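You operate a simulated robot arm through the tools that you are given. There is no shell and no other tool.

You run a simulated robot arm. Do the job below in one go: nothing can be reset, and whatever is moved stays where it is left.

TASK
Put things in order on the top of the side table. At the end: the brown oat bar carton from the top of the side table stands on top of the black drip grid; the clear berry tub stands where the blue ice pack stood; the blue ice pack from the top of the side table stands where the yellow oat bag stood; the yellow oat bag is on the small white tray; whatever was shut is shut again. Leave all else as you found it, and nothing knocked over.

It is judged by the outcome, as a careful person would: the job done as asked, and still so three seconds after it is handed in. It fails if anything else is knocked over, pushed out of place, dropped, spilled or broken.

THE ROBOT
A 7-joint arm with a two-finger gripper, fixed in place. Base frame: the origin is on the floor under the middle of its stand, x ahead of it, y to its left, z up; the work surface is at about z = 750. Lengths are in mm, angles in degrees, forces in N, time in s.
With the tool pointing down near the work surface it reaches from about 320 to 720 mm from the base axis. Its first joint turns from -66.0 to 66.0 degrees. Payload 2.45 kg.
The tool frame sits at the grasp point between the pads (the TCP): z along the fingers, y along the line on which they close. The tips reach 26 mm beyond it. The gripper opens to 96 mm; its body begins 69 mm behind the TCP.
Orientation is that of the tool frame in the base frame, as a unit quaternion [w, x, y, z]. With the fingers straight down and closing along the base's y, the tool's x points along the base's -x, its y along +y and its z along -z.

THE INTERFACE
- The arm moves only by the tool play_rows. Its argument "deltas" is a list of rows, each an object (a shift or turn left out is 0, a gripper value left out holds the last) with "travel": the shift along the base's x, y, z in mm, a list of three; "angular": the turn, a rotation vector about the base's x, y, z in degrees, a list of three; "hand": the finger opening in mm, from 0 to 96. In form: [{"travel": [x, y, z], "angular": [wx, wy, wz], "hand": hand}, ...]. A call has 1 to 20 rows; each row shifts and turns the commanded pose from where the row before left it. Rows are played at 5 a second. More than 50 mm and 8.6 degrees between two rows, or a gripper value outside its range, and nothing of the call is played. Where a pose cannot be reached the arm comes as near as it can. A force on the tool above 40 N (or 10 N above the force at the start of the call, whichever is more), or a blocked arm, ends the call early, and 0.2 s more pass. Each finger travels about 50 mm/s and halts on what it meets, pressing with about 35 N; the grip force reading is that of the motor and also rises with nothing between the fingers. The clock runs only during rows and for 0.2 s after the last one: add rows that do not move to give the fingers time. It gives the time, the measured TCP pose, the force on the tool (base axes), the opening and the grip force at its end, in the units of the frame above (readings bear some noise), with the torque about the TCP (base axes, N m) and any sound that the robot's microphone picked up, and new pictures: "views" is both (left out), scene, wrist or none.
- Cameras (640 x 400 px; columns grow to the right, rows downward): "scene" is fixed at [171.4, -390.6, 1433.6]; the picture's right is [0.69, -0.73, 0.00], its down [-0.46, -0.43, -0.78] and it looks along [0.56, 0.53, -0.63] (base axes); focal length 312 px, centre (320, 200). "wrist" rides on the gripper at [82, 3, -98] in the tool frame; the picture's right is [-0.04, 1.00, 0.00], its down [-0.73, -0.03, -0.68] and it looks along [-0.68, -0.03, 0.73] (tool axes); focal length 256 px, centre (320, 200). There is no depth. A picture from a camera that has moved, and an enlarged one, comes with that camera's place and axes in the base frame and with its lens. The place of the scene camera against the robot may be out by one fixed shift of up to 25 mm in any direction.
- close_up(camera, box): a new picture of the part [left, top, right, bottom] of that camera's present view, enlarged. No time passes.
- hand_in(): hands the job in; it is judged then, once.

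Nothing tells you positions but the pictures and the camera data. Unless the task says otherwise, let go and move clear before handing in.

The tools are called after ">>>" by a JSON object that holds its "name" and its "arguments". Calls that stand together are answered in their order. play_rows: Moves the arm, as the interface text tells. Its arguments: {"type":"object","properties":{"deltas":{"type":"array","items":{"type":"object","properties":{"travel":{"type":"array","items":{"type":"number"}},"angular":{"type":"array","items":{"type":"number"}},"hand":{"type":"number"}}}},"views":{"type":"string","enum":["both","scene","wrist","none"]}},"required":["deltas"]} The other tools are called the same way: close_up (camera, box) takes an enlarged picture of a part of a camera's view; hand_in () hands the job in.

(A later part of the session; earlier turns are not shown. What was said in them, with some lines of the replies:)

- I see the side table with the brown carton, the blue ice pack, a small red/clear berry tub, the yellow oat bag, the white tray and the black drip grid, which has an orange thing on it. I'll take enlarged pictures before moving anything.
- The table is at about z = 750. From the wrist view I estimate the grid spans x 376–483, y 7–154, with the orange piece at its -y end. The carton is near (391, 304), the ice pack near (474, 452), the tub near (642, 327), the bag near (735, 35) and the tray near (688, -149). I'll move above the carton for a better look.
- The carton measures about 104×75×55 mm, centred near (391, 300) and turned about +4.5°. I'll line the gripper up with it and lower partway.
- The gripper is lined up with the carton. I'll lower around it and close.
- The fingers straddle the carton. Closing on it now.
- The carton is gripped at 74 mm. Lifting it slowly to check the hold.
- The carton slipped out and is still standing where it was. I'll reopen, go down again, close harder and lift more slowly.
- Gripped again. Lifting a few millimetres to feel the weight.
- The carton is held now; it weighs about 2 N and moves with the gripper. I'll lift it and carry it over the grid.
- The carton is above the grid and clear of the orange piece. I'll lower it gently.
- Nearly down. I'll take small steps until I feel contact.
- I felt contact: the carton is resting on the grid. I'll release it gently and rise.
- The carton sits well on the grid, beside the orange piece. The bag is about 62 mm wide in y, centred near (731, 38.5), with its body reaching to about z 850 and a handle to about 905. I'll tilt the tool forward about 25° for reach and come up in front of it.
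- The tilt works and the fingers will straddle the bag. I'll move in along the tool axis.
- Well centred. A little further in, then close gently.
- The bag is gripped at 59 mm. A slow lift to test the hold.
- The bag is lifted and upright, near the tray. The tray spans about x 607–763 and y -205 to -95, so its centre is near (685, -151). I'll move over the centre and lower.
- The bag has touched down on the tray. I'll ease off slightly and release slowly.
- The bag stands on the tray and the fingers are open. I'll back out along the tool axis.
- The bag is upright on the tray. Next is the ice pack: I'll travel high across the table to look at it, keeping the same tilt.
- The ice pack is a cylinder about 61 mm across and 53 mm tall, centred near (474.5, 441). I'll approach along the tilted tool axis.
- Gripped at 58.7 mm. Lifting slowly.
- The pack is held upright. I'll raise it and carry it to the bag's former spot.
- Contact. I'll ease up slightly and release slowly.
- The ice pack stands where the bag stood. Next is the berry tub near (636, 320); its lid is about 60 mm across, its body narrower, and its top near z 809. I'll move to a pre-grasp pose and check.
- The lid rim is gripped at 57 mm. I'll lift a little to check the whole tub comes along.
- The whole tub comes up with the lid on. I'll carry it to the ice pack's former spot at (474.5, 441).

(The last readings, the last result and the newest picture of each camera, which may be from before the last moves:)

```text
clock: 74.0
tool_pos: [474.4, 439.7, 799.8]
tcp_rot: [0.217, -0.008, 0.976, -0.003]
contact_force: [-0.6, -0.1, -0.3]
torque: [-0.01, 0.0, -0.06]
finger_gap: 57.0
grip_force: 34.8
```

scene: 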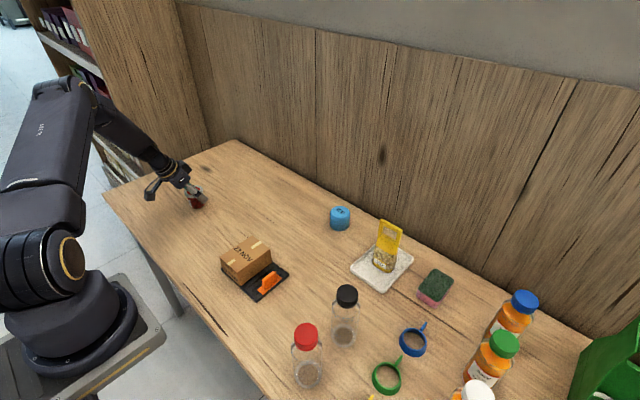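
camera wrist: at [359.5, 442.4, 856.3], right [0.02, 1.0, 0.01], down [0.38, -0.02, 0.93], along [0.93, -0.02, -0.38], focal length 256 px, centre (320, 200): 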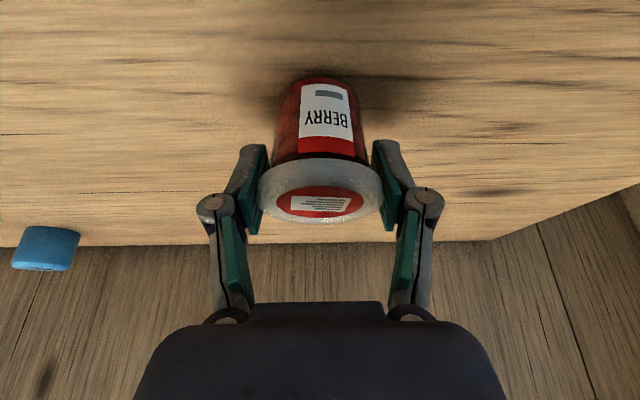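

>>> {"name": "play_rows", "arguments": {"deltas": [{"travel": [0, 0, -1]}, {}, {}], "views": "none"}}

>>> {"name": "play_rows", "arguments": {"deltas": [{"travel": [0, 0, -0.8]}, {}, {}], "views": "none"}}

```text
clock: 74.8
tool_pos: [475.2, 440.0, 799.2]
tcp_rot: [0.217, -0.008, 0.976, -0.002]
contact_force: [0.3, 0.5, -0.1]
torque: [-0.01, 0.01, -0.02]
finger_gap: 56.6
grip_force: 34.3
```

```text
clock: 75.6
tool_pos: [473.8, 439.2, 797.3]
tcp_rot: [0.217, -0.008, 0.976, -0.002]
contact_force: [-0.2, 0.1, -0.9]
torque: [0.02, 0.0, -0.03]
finger_gap: 56.8
grip_force: 34.9
```

>>> {"name": "play_rows", "arguments": {"deltas": [{"travel": [0, 0, -0.7]}, {}, {}], "views": "none"}}

>>> {"name": "play_rows", "arguments": {"deltas": [{"travel": [0, 0, -0.6]}, {}, {}], "views": "none"}}

```text
clock: 76.4
tool_pos: [474.2, 440.2, 797.5]
tcp_rot: [0.216, -0.008, 0.976, -0.002]
contact_force: [0.6, -0.6, 1.9]
torque: [-0.01, -0.01, 0.02]
finger_gap: 56.7
grip_force: 35.0
```

```text
clock: 77.2
tool_pos: [475.3, 440.4, 796.5]
tcp_rot: [0.216, -0.009, 0.976, 0.0]
contact_force: [-2.3, -1.0, 8.9]
torque: [-0.09, 0.14, 0.0]
finger_gap: 56.7
grip_force: 34.8
```

The tub is on the table. I'll release slowly and back out along the tool axis.

>>> {"name": "play_rows", "arguments": {"deltas": [{"travel": [0, 0, 0.6]}, {"hand": 57.5}, {"hand": 60}, {"hand": 66}, {"hand": 76}, {"hand": 88}, {"hand": 96}, {}], "views": "wrist"}}

>>> {"name": "play_rows", "arguments": {"deltas": [{"travel": [-5, 0, 10]}, {"travel": [-10, 0, 21]}, {"travel": [-12, 0, 25]}, {"travel": [-15, 0, 30]}, {"travel": [-15, 0, 30]}, {"travel": [-15, 0, 30]}, {}], "views": "both"}}

```text
clock: 79.0
tool_pos: [475.3, 440.9, 797.4]
tcp_rot: [0.217, -0.008, 0.976, -0.003]
contact_force: [0.4, 0.1, -0.8]
torque: [0.02, -0.02, 0.02]
finger_gap: 96.1
grip_force: 0.1
camera wrist: at [359.2, 442.0, 852.3], right [0.02, 1.0, 0.01], down [0.38, -0.02, 0.93], along [0.93, -0.02, -0.38], focal length 256 px, centre (320, 200)
```

wrist: 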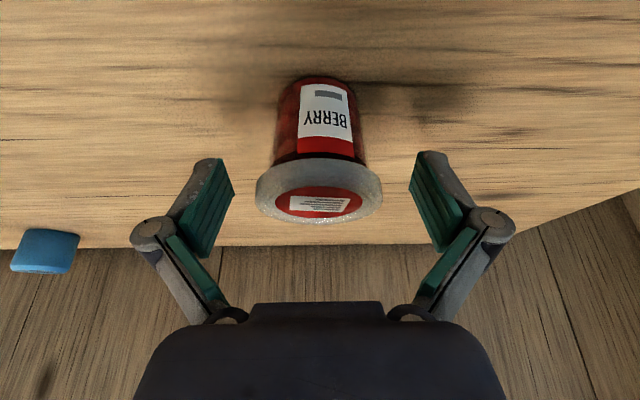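

```text
clock: 80.6
tool_pos: [402.3, 440.4, 942.6]
tcp_rot: [0.217, -0.008, 0.976, -0.001]
contact_force: [-0.4, -0.3, -0.3]
torque: [-0.01, 0.01, 0.02]
finger_gap: 95.9
grip_force: 0.0
camera wrist: at [286.1, 442.0, 998.2], right [0.02, 1.0, 0.01], down [0.38, -0.02, 0.93], along [0.93, -0.02, -0.38], focal length 256 px, centre (320, 200)
```

scene: 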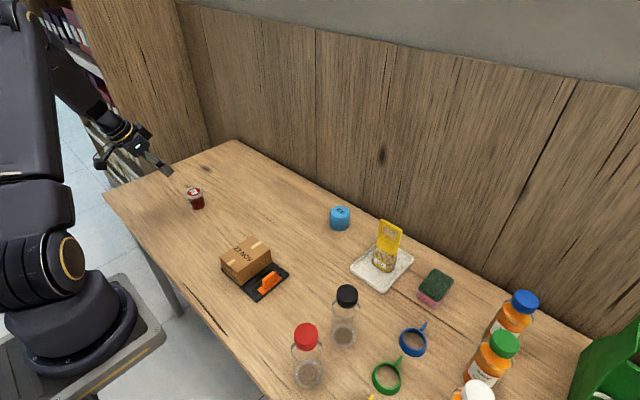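
wrist: 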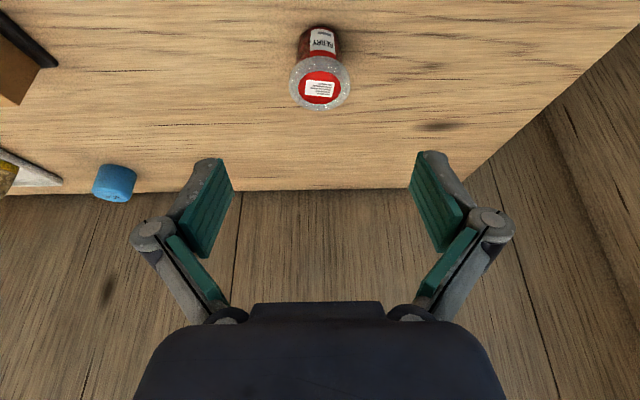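

>>> {"name": "close_up", "arguments": {"camera": "scene", "box": [150, 160, 310, 310]}}

>>> {"name": "close_up", "arguments": {"camera": "scene", "box": [310, 180, 470, 310]}}

>>> {"name": "close_up", "arguments": {"camera": "scene", "box": [280, 270, 640, 400]}}

```text
2.67 times, centred on (230, 235) of scene
camera zoom: at [171.4, -390.6, 1433.6], right [0.69, -0.73, 0.0], down [-0.46, -0.43, -0.78], along [0.56, 0.53, -0.63], focal length 831 px, centre (560, 107)
```

zoom: 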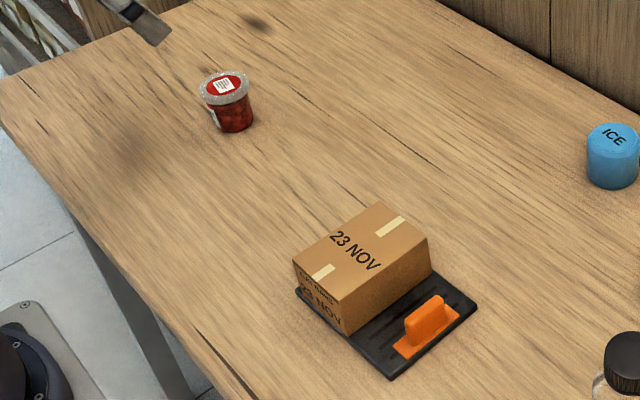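

```text
3.08 times, centred on (390, 245) of scene
camera zoom: at [171.4, -390.6, 1433.6], right [0.69, -0.73, 0.0], down [-0.46, -0.43, -0.78], along [0.56, 0.53, -0.63], focal length 959 px, centre (105, 62)
```

zoom: 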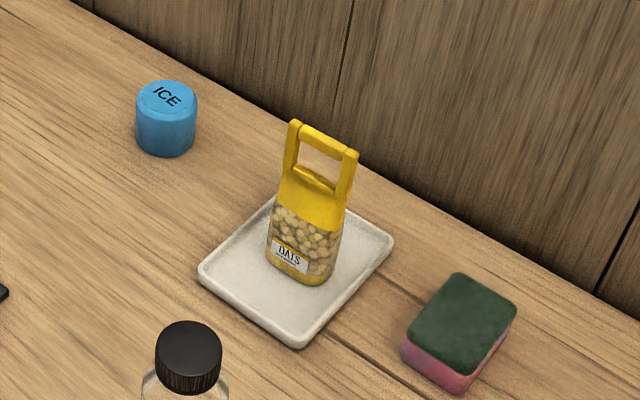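

```text
1.78 times, centred on (460, 335) of scene
camera zoom: at [171.4, -390.6, 1433.6], right [0.69, -0.73, 0.0], down [-0.46, -0.43, -0.78], along [0.56, 0.53, -0.63], focal length 554 px, centre (71, -40)
```

zoom: 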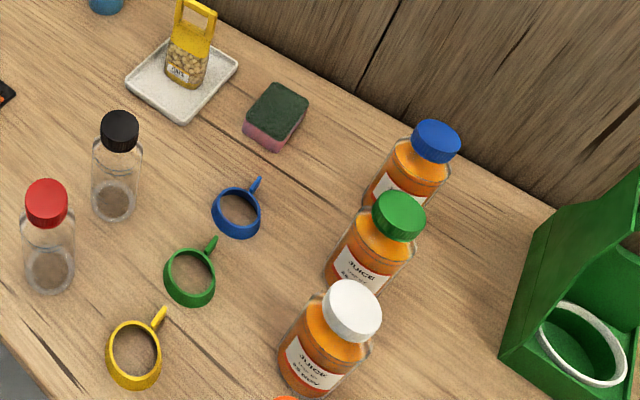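

All four items are in place:
- The carton is flat on the drip grid, with the orange piece left as it was.
- The tub, lid still on, stands where the ice pack stood.
- The ice pack stands where the oat bag stood.
- The oat bag is upright on the white tray.

Everything else looks undisturbed, and the gripper is open and clear, so I'm handing in.

>>> {"name": "hand_in", "arguments": {}}

```text
The job is handed in.
```

The job is handed in, and all four items are where you asked:

- **Carton:** the brown oat bar carton lies flat on the black drip grid. The orange piece on the grid was left where it was.
- **Berry tub:** it stands where the ice pack stood, with its lid still on.
- **Ice pack:** it stands where the yellow oat bag stood.
- **Oat bag:** it is upright on the small white tray.

My first lift of the carton slipped at table level. It stayed standing, and the second grip held.

Nothing was opened along the way, so nothing needed shutting again. In the last pictures nothing else looked moved or knocked over, and the gripper was open and clear.
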